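You operate a simulated robot arm through the tools that you are given. There is no shell and no other tool. Be economical: measure what you need, move in short steps, check, and stop when the job is done.

You run a simulated robot arm. Do the job below in one go: nothing can be reset, and whatever is moved stays where it is left.

JOB
Put the card scrap from the top of the wide table on the blue card.

It is judged by the outcome, as a careful person would: the job done as asked, and still so three seconds after it is handed in. It fails if anything else is knocked over, pushed out of place, dropped, spilled or broken.

ROBOT AND FRAMES
A 6-joint arm with a two-finger parallel gripper, fixed in place. Base frame: the origin is at the foot of the arm, x ahead of it, y to its left, z up; the work surface is at about z = 60. Readings come in cm, rad, newtons and seconds.
With the tool pointing down near the work surface it reaches from about 12 to 60 cm from the base axis. Its first joint turns from -1.152 to 1.152 rad. Payload 2.7 kg.
The TCP is the grasp point between the finger pads, 2.3 cm short of the fingertips. In the tool frame z runs along the fingers and y along their closing line. Largest opening 9.4 cm; finger width 3.8, thickness 1; the body of the gripper, 5.4 by 9.6 cm, starts 3.9 cm behind the TCP.
Orientation is told as [roll, pitch, yaw] about the base's x, y, z axes, in that order, counted from this pose: with the fingers straight down and closing along the base's y, the tool's x points along the base's -x, its y along +y and its z along -z.

CONTROLS
- The arm moves only by the tool move_arm. Its arguments are lists of equal length, an entry for each row: "xyz": the shift along the tool's x, y, z in mm, a list of three; "rot": the turn, a rotation vector about the tool's x, y, z in rad, a list of three; "grip": the gripper command, from -1 (fully open) to 1 (shut), values between in proportion. In form: {"xyz": [[x, y, z], ...], "rot": [[ax, ay, az], ...], "grip": [grip, ...]}. A call has 1 to 8 rows; each row shifts and turns the commanded pose from where the row before left it, along the tool's axes as they then stand. A row lasts 0.2 s, in which the tool goes at most 5 cm and 0.15 rad; a call with a longer step from one row to the next is refused whole, and so is a gripper value outside its range. A pose out of reach is approached as far as the arm can. The call stops where the force on the tool passes 40 N (or 10 N more than at its start, if that is more) or the arm is blocked; 0.2 s more then pass. The fingers move at their own pace (about 4.5 cm/s each) and stop on an object; they squeeze with about 37 N. The grip force told is the motor's: it shows also when the fingers shut on nothing. Time passes only in rows, and 0.2 s behind the last, so rows that do not move let the fingers close. The reply holds the time, the measured pose of the TCP, the force on the tool along the base axes, the opening and the grip force, in the units named above and with some noise, and new pictures: "views" is both (left out), scene, wrist or none.
- Cameras (640 x 400 px; columns grow to the right, rows downward): "scene" is fixed at [5.86, -42.78, 138.76]; the picture's right is [0.89, -0.46, 0.00], its down [-0.33, -0.64, -0.69] and it looks along [0.32, 0.61, -0.72] (base axes); focal length 366 px, centre (320, 200). "wrist" rides on the gripper at [8.6, 1.6, -7.5] in the tool frame; the picture's right is [-0.18, 0.98, 0.00], its down [-0.58, -0.11, -0.81] and it looks along [-0.79, -0.15, 0.59] (tool axes); focal length 243 px, centre (320, 200). There is no depth. A picture from a camera that has moved, and an enlarged one, comes with that camera's place and axes in the base frame and with its lens.
- zoom(camera, box): a new picture of the part [left, top, right, bottom] of that camera's present view, enlarged. No time passes.
- finish_job(): hands the job in; it is judged then, once.

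Work in short steps. Places have to be worked out from the pictures, the camera data and where the tool is seen: move nearer, look again, correct. Check each grasp and each placing, and mend what went wrong. You have 90 turns and 170 pictures in all, those below and enlarged ones among them. Open the gripper and draw the arm clear of the work before you hand the job in, unless the task says otherwise; then end with one line.

The tools are called after "Request:" as name(argument=value, ...) on one line, values as JSON. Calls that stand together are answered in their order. move_arm: Moves the arm, as the interface text tells. Its arguments: {"type":"object","properties":{"xyz":{"type":"array","items":{"type":"array","items":{"type":"number"}}},"rot":{"type":"array","items":{"type":"array","items":{"type":"number"}}},"grip":{"type":"array","items":{"type":"number"}},"views":{"type":"string","enum":["both","scene","wrist","none"]}},"required":["xyz","rot","grip"]} The other tools are called the same way: zoom (camera, box) takes an enlarged picture of a part of a camera's view; finish_job () hands the job in.

At the start:

```text
time_s: 0.0
ee_pos: [41.06, 10.36, 81.84]
tcp_rot: [-0.001, 0.0, 0.0]
ft_force: [-0.1, -1.3, -1.3]
width: 9.39
grip_force: 0.0
```

scene: 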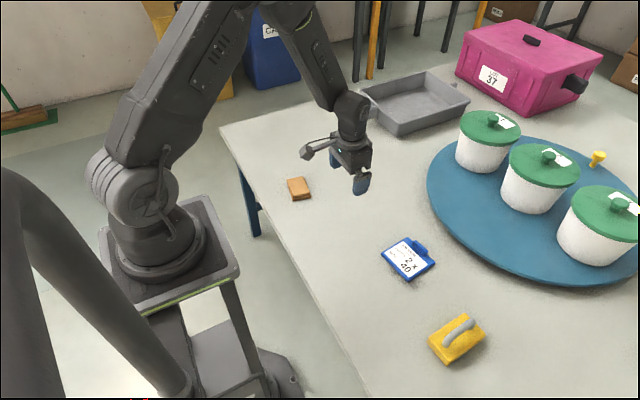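
wrist: 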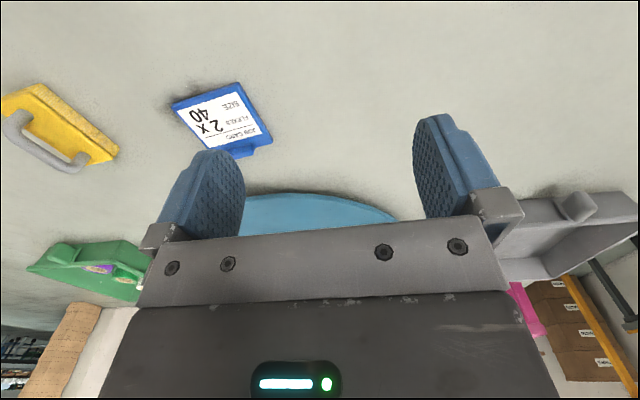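

I see a small brown piece near (298,188) and a blue card near (408,258). I'll enlarge both to identify them.

Request:
zoom(camera="scene", box=[260, 150, 360, 212])

Request:
zoom(camera="scene", box=[360, 220, 500, 308])

Request:
zoom(camera="scene", box=[400, 0, 640, 150])

```text
6.40 times, centred on (310, 181) of scene
camera zoom: at [5.86, -42.78, 138.76], right [0.89, -0.46, 0.0], down [-0.33, -0.64, -0.69], along [0.32, 0.61, -0.72], focal length 2342 px, centre (384, 322)
```

zoom: 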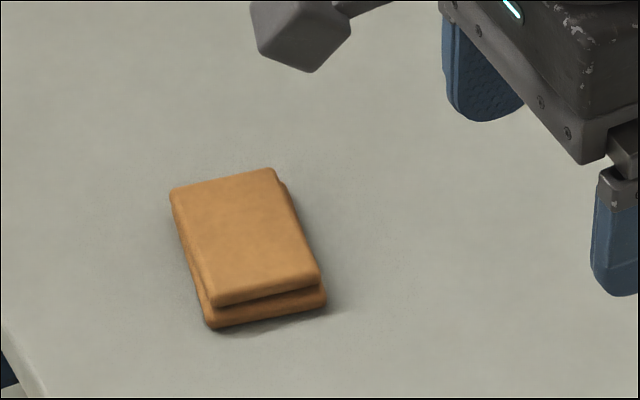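

```text
4.55 times, centred on (430, 264) of scene
camera zoom: at [5.86, -42.78, 138.76], right [0.89, -0.46, 0.0], down [-0.33, -0.64, -0.69], along [0.32, 0.61, -0.72], focal length 1663 px, centre (-180, -91)
```

zoom: 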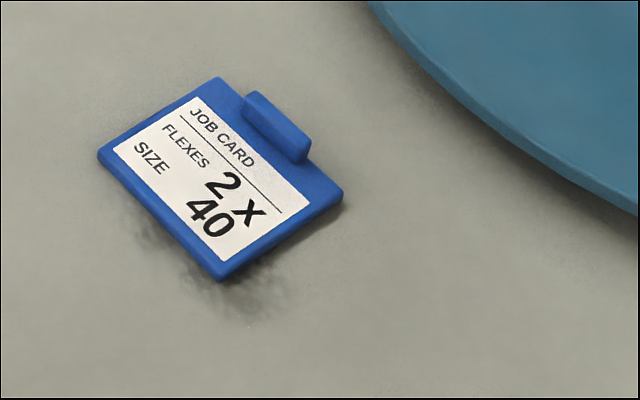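

```text
2.67 times, centred on (520, 75) of scene
camera zoom: at [5.86, -42.78, 138.76], right [0.89, -0.46, 0.0], down [-0.33, -0.64, -0.69], along [0.32, 0.61, -0.72], focal length 976 px, centre (-213, 533)
```

zoom: 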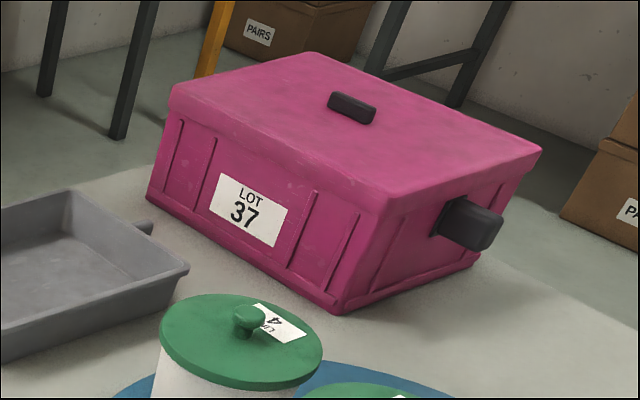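

The scrap is the folded brown card, about 5x7.7 cm and 1.5 cm high. It is centred near (37, 31), with its long side almost along y. The blue card is centred near (51, -5.5). I'll move above the scrap and start yawing so the fingers close along x.

Request:
move_arm(xyz=[[8.4, 40.8, 0], [8.4, 40.8, 0], [8.4, 40.8, 0], [8.4, 40.8, 0], [8.4, 40.8, 0], [0, 0, 0], [0, 0, 0], [0, 0, 0]], rot=[[0, 0, 0], [0, 0, 0], [0, 0, 0], [0, 0, 0], [0, 0, 0], [0, 0, -0.143], [0, 0, -0.143], [0, 0, -0.143]], grip=[-1, -1, -1, -1, -1, -1, -1, -1], views="none")

Request:
move_arm(xyz=[[0, 0, 0], [0, 0, 0], [0, 0, 0], [0, 0, 0], [0, 0, 0], [0, 0, 0], [0, 0, 0]], rot=[[0, 0, -0.143], [0, 0, -0.143], [0, 0, -0.143], [0, 0, -0.143], [0, 0, -0.143], [0, 0, -0.143], [0, 0, -0.143]], grip=[-1, -1, -1, -1, -1, -1, -1])

```text
time_s: 1.8
ee_pos: [36.97, 30.77, 81.99]
tcp_rot: [-0.001, 0.001, 0.431]
ft_force: [-0.3, 0.1, 0.3]
width: 9.36
grip_force: 0.0
```

```text
time_s: 3.4
ee_pos: [36.82, 30.79, 81.95]
tcp_rot: [-0.001, -0.001, 1.433]
ft_force: [0.2, 0.8, -0.2]
width: 9.39
grip_force: 0.0
camera wrist: at [34.18, 22.36, 89.35], right [-0.95, 0.32, 0.0], down [0.19, 0.56, 0.81], along [0.26, 0.76, -0.59], focal length 243 px, centre (320, 200)
```

scene: 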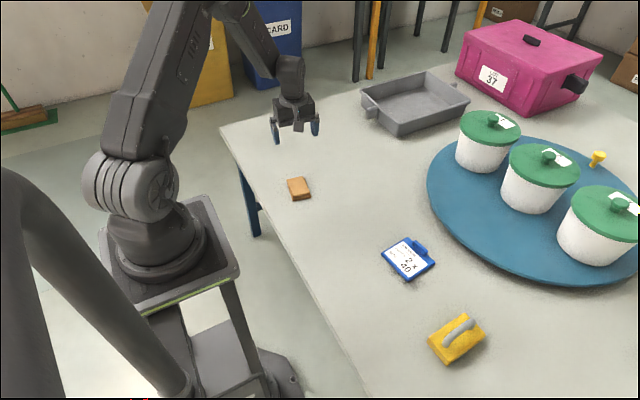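
wrist: 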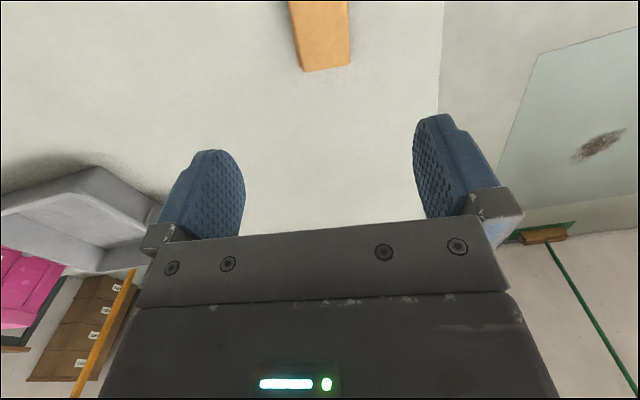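

The wrist view puts the scrap's far edge near (37.8, 35.3), which agrees with my scene estimate. I'll come down to just above it and check the alignment.

Request:
move_arm(xyz=[[0, 0, 40], [0, 0, 40], [0, 0, 40], [0, 0, 35]], rot=[[0, 0, 0.03], [0, 0, 0], [0, 0, 0], [0, 0, 0]], grip=[-1, -1, -1, -1], views="wrist")

Request:
zoom(camera="scene", box=[260, 150, 360, 212])

```text
time_s: 4.4
ee_pos: [37.06, 30.89, 66.44]
tcp_rot: [-0.001, -0.003, 1.4]
ft_force: [0.2, 0.0, -0.6]
width: 9.39
grip_force: 0.2
camera wrist: at [34.03, 22.61, 73.81], right [-0.94, 0.35, 0.0], down [0.21, 0.55, 0.81], along [0.28, 0.76, -0.59], focal length 243 px, centre (320, 200)
```

wrist: 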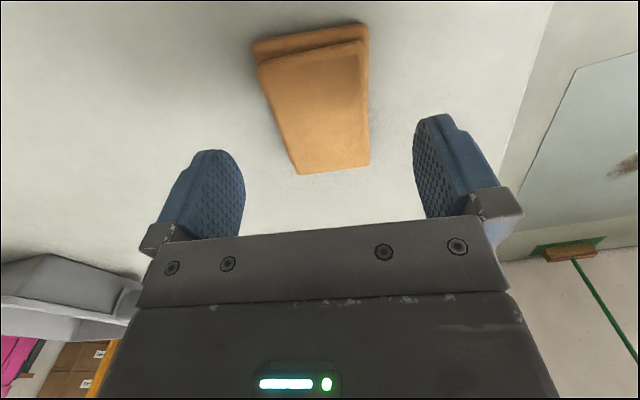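

```text
6.40 times, centred on (310, 181) of scene
camera zoom: at [5.86, -42.78, 138.76], right [0.89, -0.46, 0.0], down [-0.33, -0.64, -0.69], along [0.32, 0.61, -0.72], focal length 2342 px, centre (384, 322)
```

zoom: 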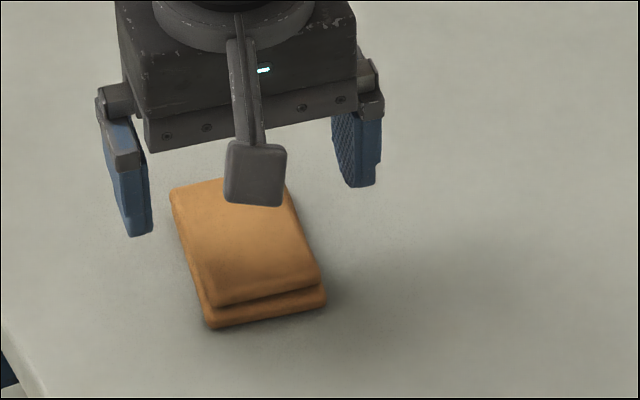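

The fingers straddle the scrap, which is centred at about (36.9, 31.3) with yaw 1.40. I'll shift 3 mm, descend so the tips are about 0.5 cm above the table, and close.

Request:
move_arm(xyz=[[-3, 1, 12], [0, 0, 12], [0, 0, 11], [0, 0, 0]], rot=[[0, 0, 0], [0, 0, 0], [0, 0, 0], [0, 0, 0]], grip=[-1, -1, -1, -1], views="none")

Request:
zoom(camera="scene", box=[260, 150, 360, 212])

```text
time_s: 5.4
ee_pos: [36.82, 31.19, 62.83]
tcp_rot: [0.001, 0.001, 1.399]
ft_force: [-0.7, 0.9, -0.1]
width: 9.42
grip_force: 0.1
```

```text
6.40 times, centred on (310, 181) of scene
camera zoom: at [5.86, -42.78, 138.76], right [0.89, -0.46, 0.0], down [-0.33, -0.64, -0.69], along [0.32, 0.61, -0.72], focal length 2342 px, centre (384, 322)
```

zoom: 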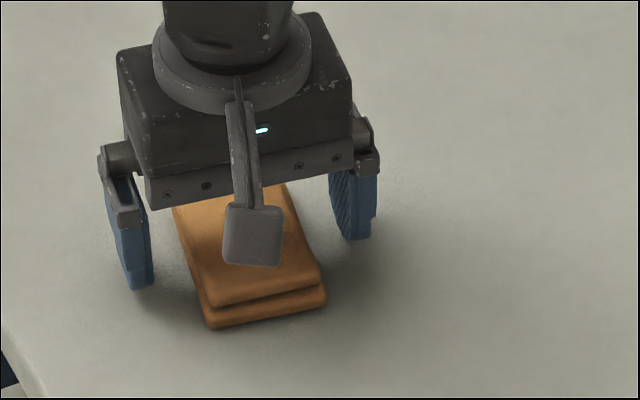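

The fingers are on both sides of the scrap, so I'll close gently to about the scrap's width and read the opening and force.

Request:
move_arm(xyz=[[0, 0, 0], [0, 0, 0], [0, 0, 0], [0, 0, 0], [0, 0, 0], [0, 0, 0]], rot=[[0, 0, 0], [0, 0, 0], [0, 0, 0], [0, 0, 0], [0, 0, 0], [0, 0, 0]], grip=[0.15, 0.15, 0.15, 0.15, 0.15, 0.15], views="both")

```text
time_s: 6.8
ee_pos: [36.81, 31.07, 62.85]
tcp_rot: [0.0, 0.0, 1.399]
ft_force: [0.5, 0.0, 0.3]
width: 5.63
grip_force: 37.0
camera wrist: at [33.89, 22.81, 70.27], right [-0.94, 0.35, 0.0], down [0.21, 0.55, 0.81], along [0.28, 0.76, -0.59], focal length 243 px, centre (320, 200)
```

scene: 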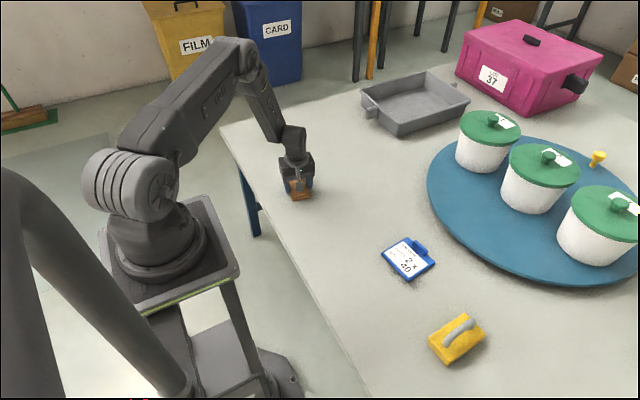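
wrist: 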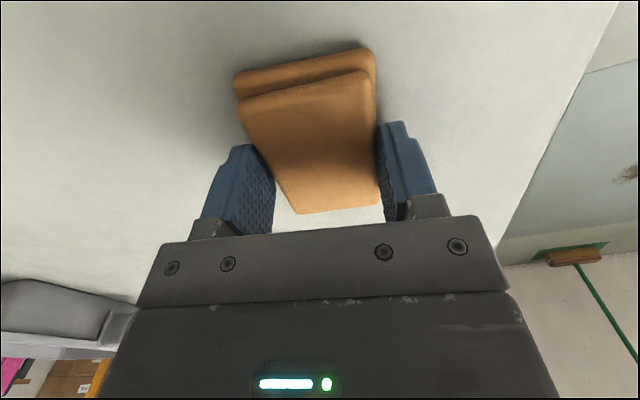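

The fingers stopped at 5.63 cm with 37 N, so the scrap is held. I'll lift it and check.

Request:
move_arm(xyz=[[0, 0, -20], [0, 0, -30], [0, 0, -30], [0, 0, 0]], rot=[[0, 0, 0], [0, 0, 0], [0, 0, 0], [0, 0, 0]], grip=[0.3, 0.3, 0.3, 0.3], views="both")

```text
time_s: 7.8
ee_pos: [36.7, 31.18, 71.04]
tcp_rot: [0.0, -0.001, 1.4]
ft_force: [0.4, -0.6, -0.3]
width: 5.66
grip_force: 36.5
camera wrist: at [33.79, 22.93, 78.37], right [-0.94, 0.35, 0.0], down [0.21, 0.55, 0.81], along [0.28, 0.76, -0.59], focal length 243 px, centre (320, 200)
```

scene: 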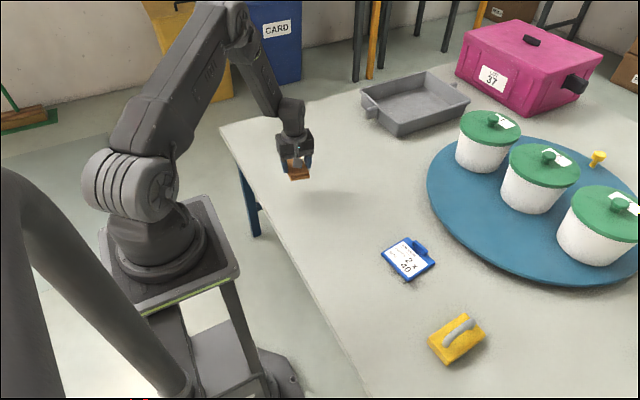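
wrist: 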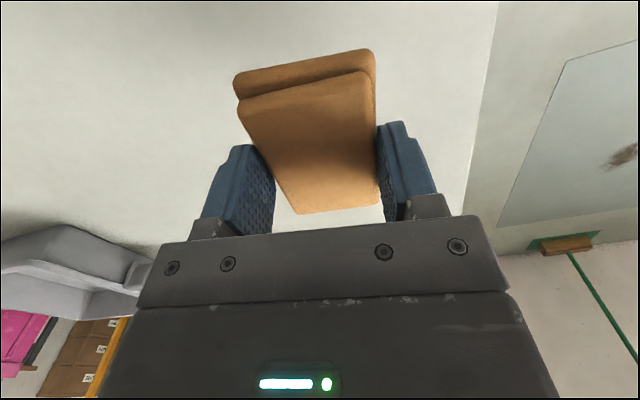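

The scrap lifted cleanly. I'll carry it toward (50, -5.5) above the blue card, then yaw to match the card.

Request:
move_arm(xyz=[[33.9, -19.3, 0], [33.9, -19.3, 0], [33.9, -19.3, 0], [33.9, -19.3, 0], [33.9, -19.3, 0], [33.9, -19.3, 0], [33.9, -19.3, 0], [33.9, -19.3, 0]], rot=[[0, 0, 0], [0, 0, 0], [0, 0, 0], [0, 0, 0], [0, 0, 0], [0, 0, 0], [0, 0, 0], [0, 0, 0]], grip=[0.3, 0.3, 0.3, 0.3, 0.3, 0.3, 0.3, 0.3], views="none")

Request:
move_arm(xyz=[[33.9, -19.3, 0], [33.9, -19.3, 0], [0, 0, 0], [0, 0, 0], [0, 0, 0]], rot=[[0, 0, 0], [0, 0, 0], [0, 0, -0.14], [0, 0, -0.14], [0, 0, 0]], grip=[0.3, 0.3, 0.3, 0.3, 0.3], views="both")

Request:
zoom(camera="scene", box=[360, 210, 480, 285])

```text
time_s: 9.6
ee_pos: [47.45, 1.77, 70.86]
tcp_rot: [0.001, -0.001, 1.402]
ft_force: [0.2, -0.6, 0.4]
width: 5.67
grip_force: 36.9
```

```text
time_s: 10.8
ee_pos: [50.06, -5.51, 70.83]
tcp_rot: [0.001, 0.0, 1.681]
ft_force: [-0.3, -0.1, -0.2]
width: 5.69
grip_force: 37.0
camera wrist: at [49.47, -14.47, 78.24], right [-1.0, 0.07, 0.0], down [0.04, 0.59, 0.81], along [0.06, 0.8, -0.59], focal length 243 px, centre (320, 200)
```

scene: 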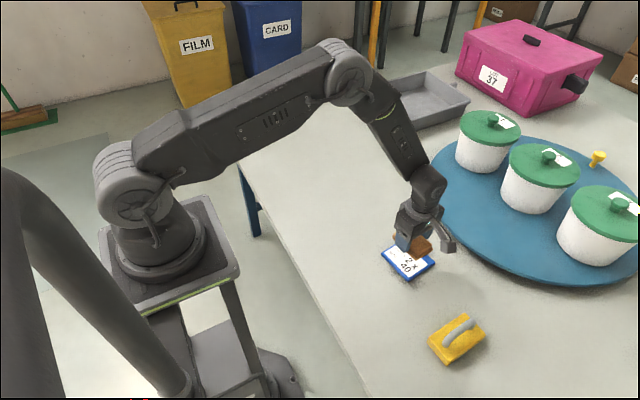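
wrist: 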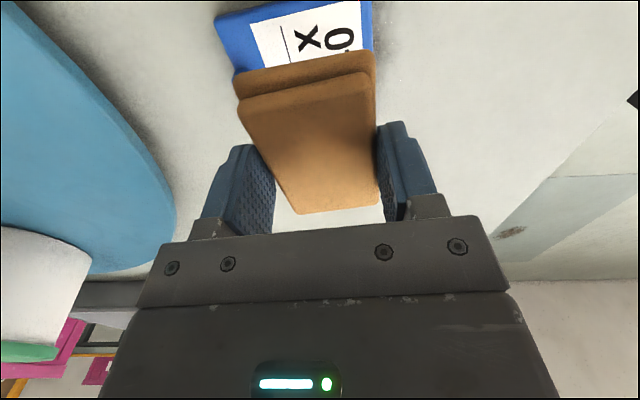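

```text
5.33 times, centred on (420, 248) of scene
camera zoom: at [5.86, -42.78, 138.76], right [0.89, -0.46, 0.0], down [-0.33, -0.64, -0.69], along [0.32, 0.61, -0.72], focal length 1951 px, centre (-213, -53)
```

zoom: 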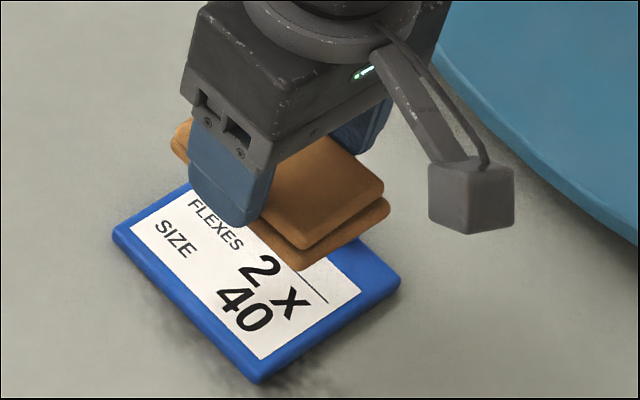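

The card edges in the wrist view match: x 46.3–56, y -10.5–0, with the clip at x≥54.9. I'll shift 3 mm away from the clip and descend to just above the card.

Request:
move_arm(xyz=[[0, 3, 20], [0, 0, 20], [0, 0, 15], [0, 0, 10], [0, 0, 0]], rot=[[0, 0, 0], [0, 0, 0], [0, 0, 0], [0, 0, 0], [0, 0, 0]], grip=[0.3, 0.3, 0.3, 0.3, 0.3], views="wrist")

Request:
zoom(camera="scene", box=[360, 210, 480, 285])

```text
time_s: 12.0
ee_pos: [49.62, -5.58, 64.3]
tcp_rot: [0.001, 0.0, 1.679]
ft_force: [0.5, 0.0, 0.3]
width: 5.66
grip_force: 36.7
camera wrist: at [49.09, -14.49, 71.76], right [-1.0, 0.08, 0.0], down [0.04, 0.59, 0.81], along [0.06, 0.8, -0.59], focal length 243 px, centre (320, 200)
```

wrist: 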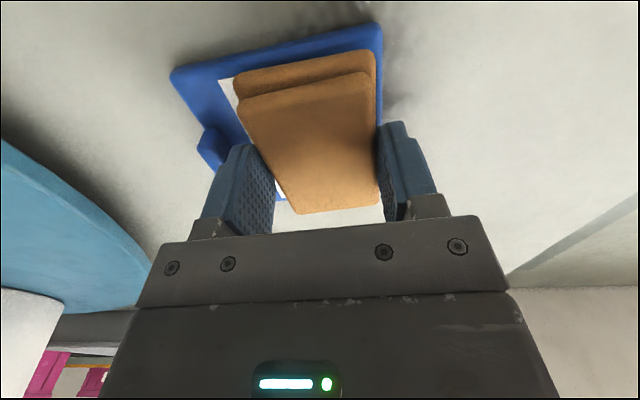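

```text
5.33 times, centred on (420, 248) of scene
camera zoom: at [5.86, -42.78, 138.76], right [0.89, -0.46, 0.0], down [-0.33, -0.64, -0.69], along [0.32, 0.61, -0.72], focal length 1951 px, centre (-213, -53)
```

zoom: 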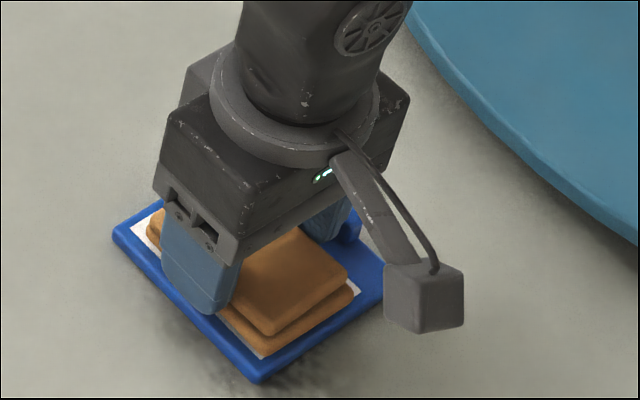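

The scrap sits over the card with the clip clear on the +x side. I'll lower in millimetre steps and watch the force.

Request:
move_arm(xyz=[[0, 0, 2], [0, 0, 2], [0, 0, 0]], rot=[[0, 0, 0], [0, 0, 0], [0, 0, 0]], grip=[0.3, 0.3, 0.3], views="none")

Request:
zoom(camera="scene", box=[380, 235, 440, 285])

```text
time_s: 12.8
ee_pos: [49.83, -5.51, 63.98]
tcp_rot: [0.0, 0.0, 1.678]
ft_force: [0.0, -0.4, -0.8]
width: 5.68
grip_force: 36.4
```

```text
8.00 times, centred on (410, 260) of scene
camera zoom: at [5.86, -42.78, 138.76], right [0.89, -0.46, 0.0], down [-0.33, -0.64, -0.69], along [0.32, 0.61, -0.72], focal length 2927 px, centre (-400, -280)
```

zoom: 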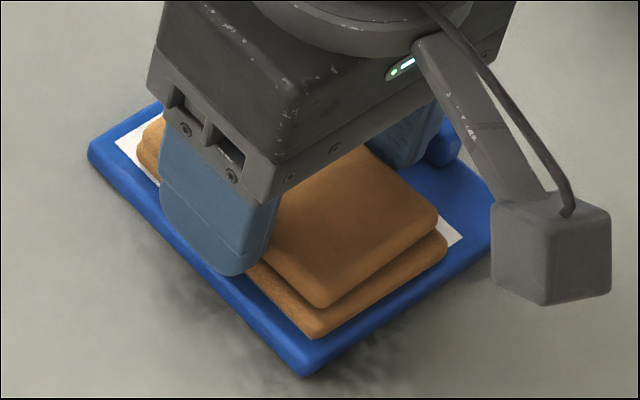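

No contact yet and the scrap is nearly down, so I'll take another 2 mm.

Request:
move_arm(xyz=[[0, 0, 1], [0, 0, 1], [0, 0, 0]], rot=[[0, 0, 0], [0, 0, 0], [0, 0, 0]], grip=[0.3, 0.3, 0.3], views="none")

Request:
move_arm(xyz=[[0, 0, 1], [0, 0, 0]], rot=[[0, 0, 0], [0, 0, 0]], grip=[0.3, 0.3], views="none")

```text
time_s: 13.6
ee_pos: [49.75, -5.54, 63.8]
tcp_rot: [-0.001, 0.0, 1.68]
ft_force: [-0.8, 1.8, 2.7]
width: 5.68
grip_force: 37.6
```

```text
time_s: 14.2
ee_pos: [49.85, -5.53, 63.77]
tcp_rot: [-0.002, 0.001, 1.682]
ft_force: [-4.3, 3.6, 19.2]
width: 5.65
grip_force: 37.5
```

The force rose to 19 N, so the scrap is resting on the card. I'll ease back 1 mm and open only part way, to about 7 cm, to stay clear of the clip.

Request:
move_arm(xyz=[[0, 0, -1], [0, 0, 0], [0, 0, 0], [0, 0, 0], [0, 0, 0]], rot=[[0, 0, 0], [0, 0, 0], [0, 0, 0], [0, 0, 0], [0, 0, 0]], grip=[0.3, -0.3, -0.4, -0.48, -0.48], views="both")

Request:
zoom(camera="scene", box=[380, 235, 440, 285])

```text
time_s: 15.4
ee_pos: [49.84, -5.57, 63.76]
tcp_rot: [0.001, 0.0, 1.681]
ft_force: [-0.7, -0.6, -0.7]
width: 6.94
grip_force: 0.1
camera wrist: at [49.16, -14.48, 71.23], right [-1.0, 0.08, 0.0], down [0.05, 0.59, 0.81], along [0.06, 0.8, -0.59], focal length 243 px, centre (320, 200)
```

scene: 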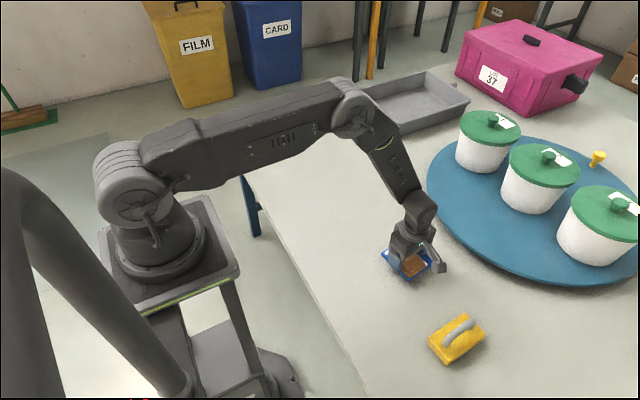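
wrist: 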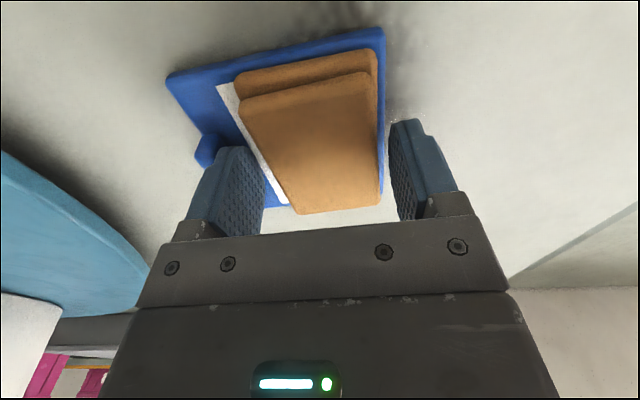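

```text
8.00 times, centred on (410, 260) of scene
camera zoom: at [5.86, -42.78, 138.76], right [0.89, -0.46, 0.0], down [-0.33, -0.64, -0.69], along [0.32, 0.61, -0.72], focal length 2927 px, centre (-400, -280)
```

zoom: 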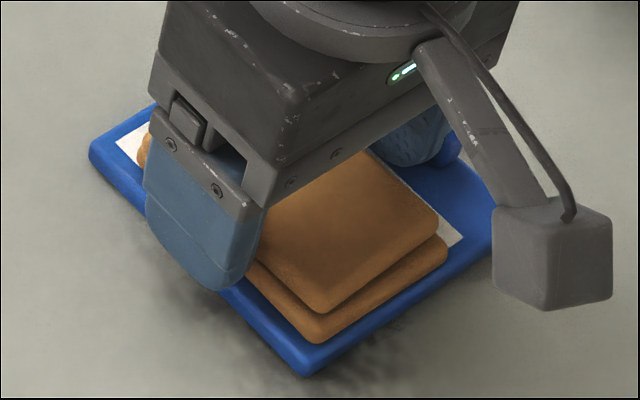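

The scrap is free and lies on the card, with no force on the tool. I'll rise straight up, then draw back toward the base (+y and -x).

Request:
move_arm(xyz=[[0, 0, -10], [0, 0, -30], [0, 0, -40], [0, 0, -40], [-40, 20, -10], [-40, 20, 0], [-40, 20, 0], [-40, 20, 0]], rot=[[0, 0, 0], [0, 0, 0], [0, 0, 0], [0, 0, 0], [0, 0, 0], [0, 0, 0], [0, 0, 0], [0, 0, 0]], grip=[-0.48, -0.48, -0.48, -1, -1, -1, -1, -1], views="scene")

Request:
zoom(camera="scene", box=[360, 210, 480, 285])

```text
time_s: 17.2
ee_pos: [40.14, 9.48, 76.79]
tcp_rot: [0.001, 0.001, 1.679]
ft_force: [0.9, 0.0, -0.1]
width: 9.43
grip_force: 0.2
```

scene: 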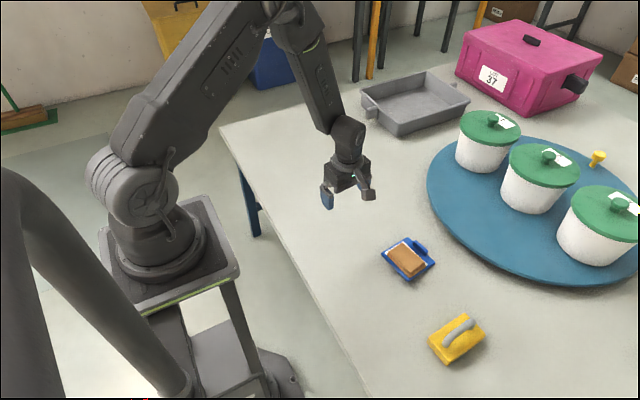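

```text
5.33 times, centred on (420, 248) of scene
camera zoom: at [5.86, -42.78, 138.76], right [0.89, -0.46, 0.0], down [-0.33, -0.64, -0.69], along [0.32, 0.61, -0.72], focal length 1951 px, centre (-213, -53)
```

zoom: 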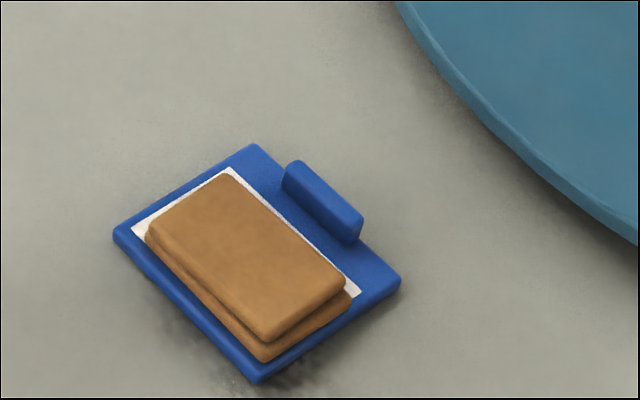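

The scrap lies fully on the blue card, the card hasn't moved, and the arm is clear with the gripper open. I'll hand it in.

Request:
finish_job()

```text
The job is handed in.
```

The card scrap is lying flat on the blue job card; in the last picture nothing else had moved, and the arm is clear with its gripper open.
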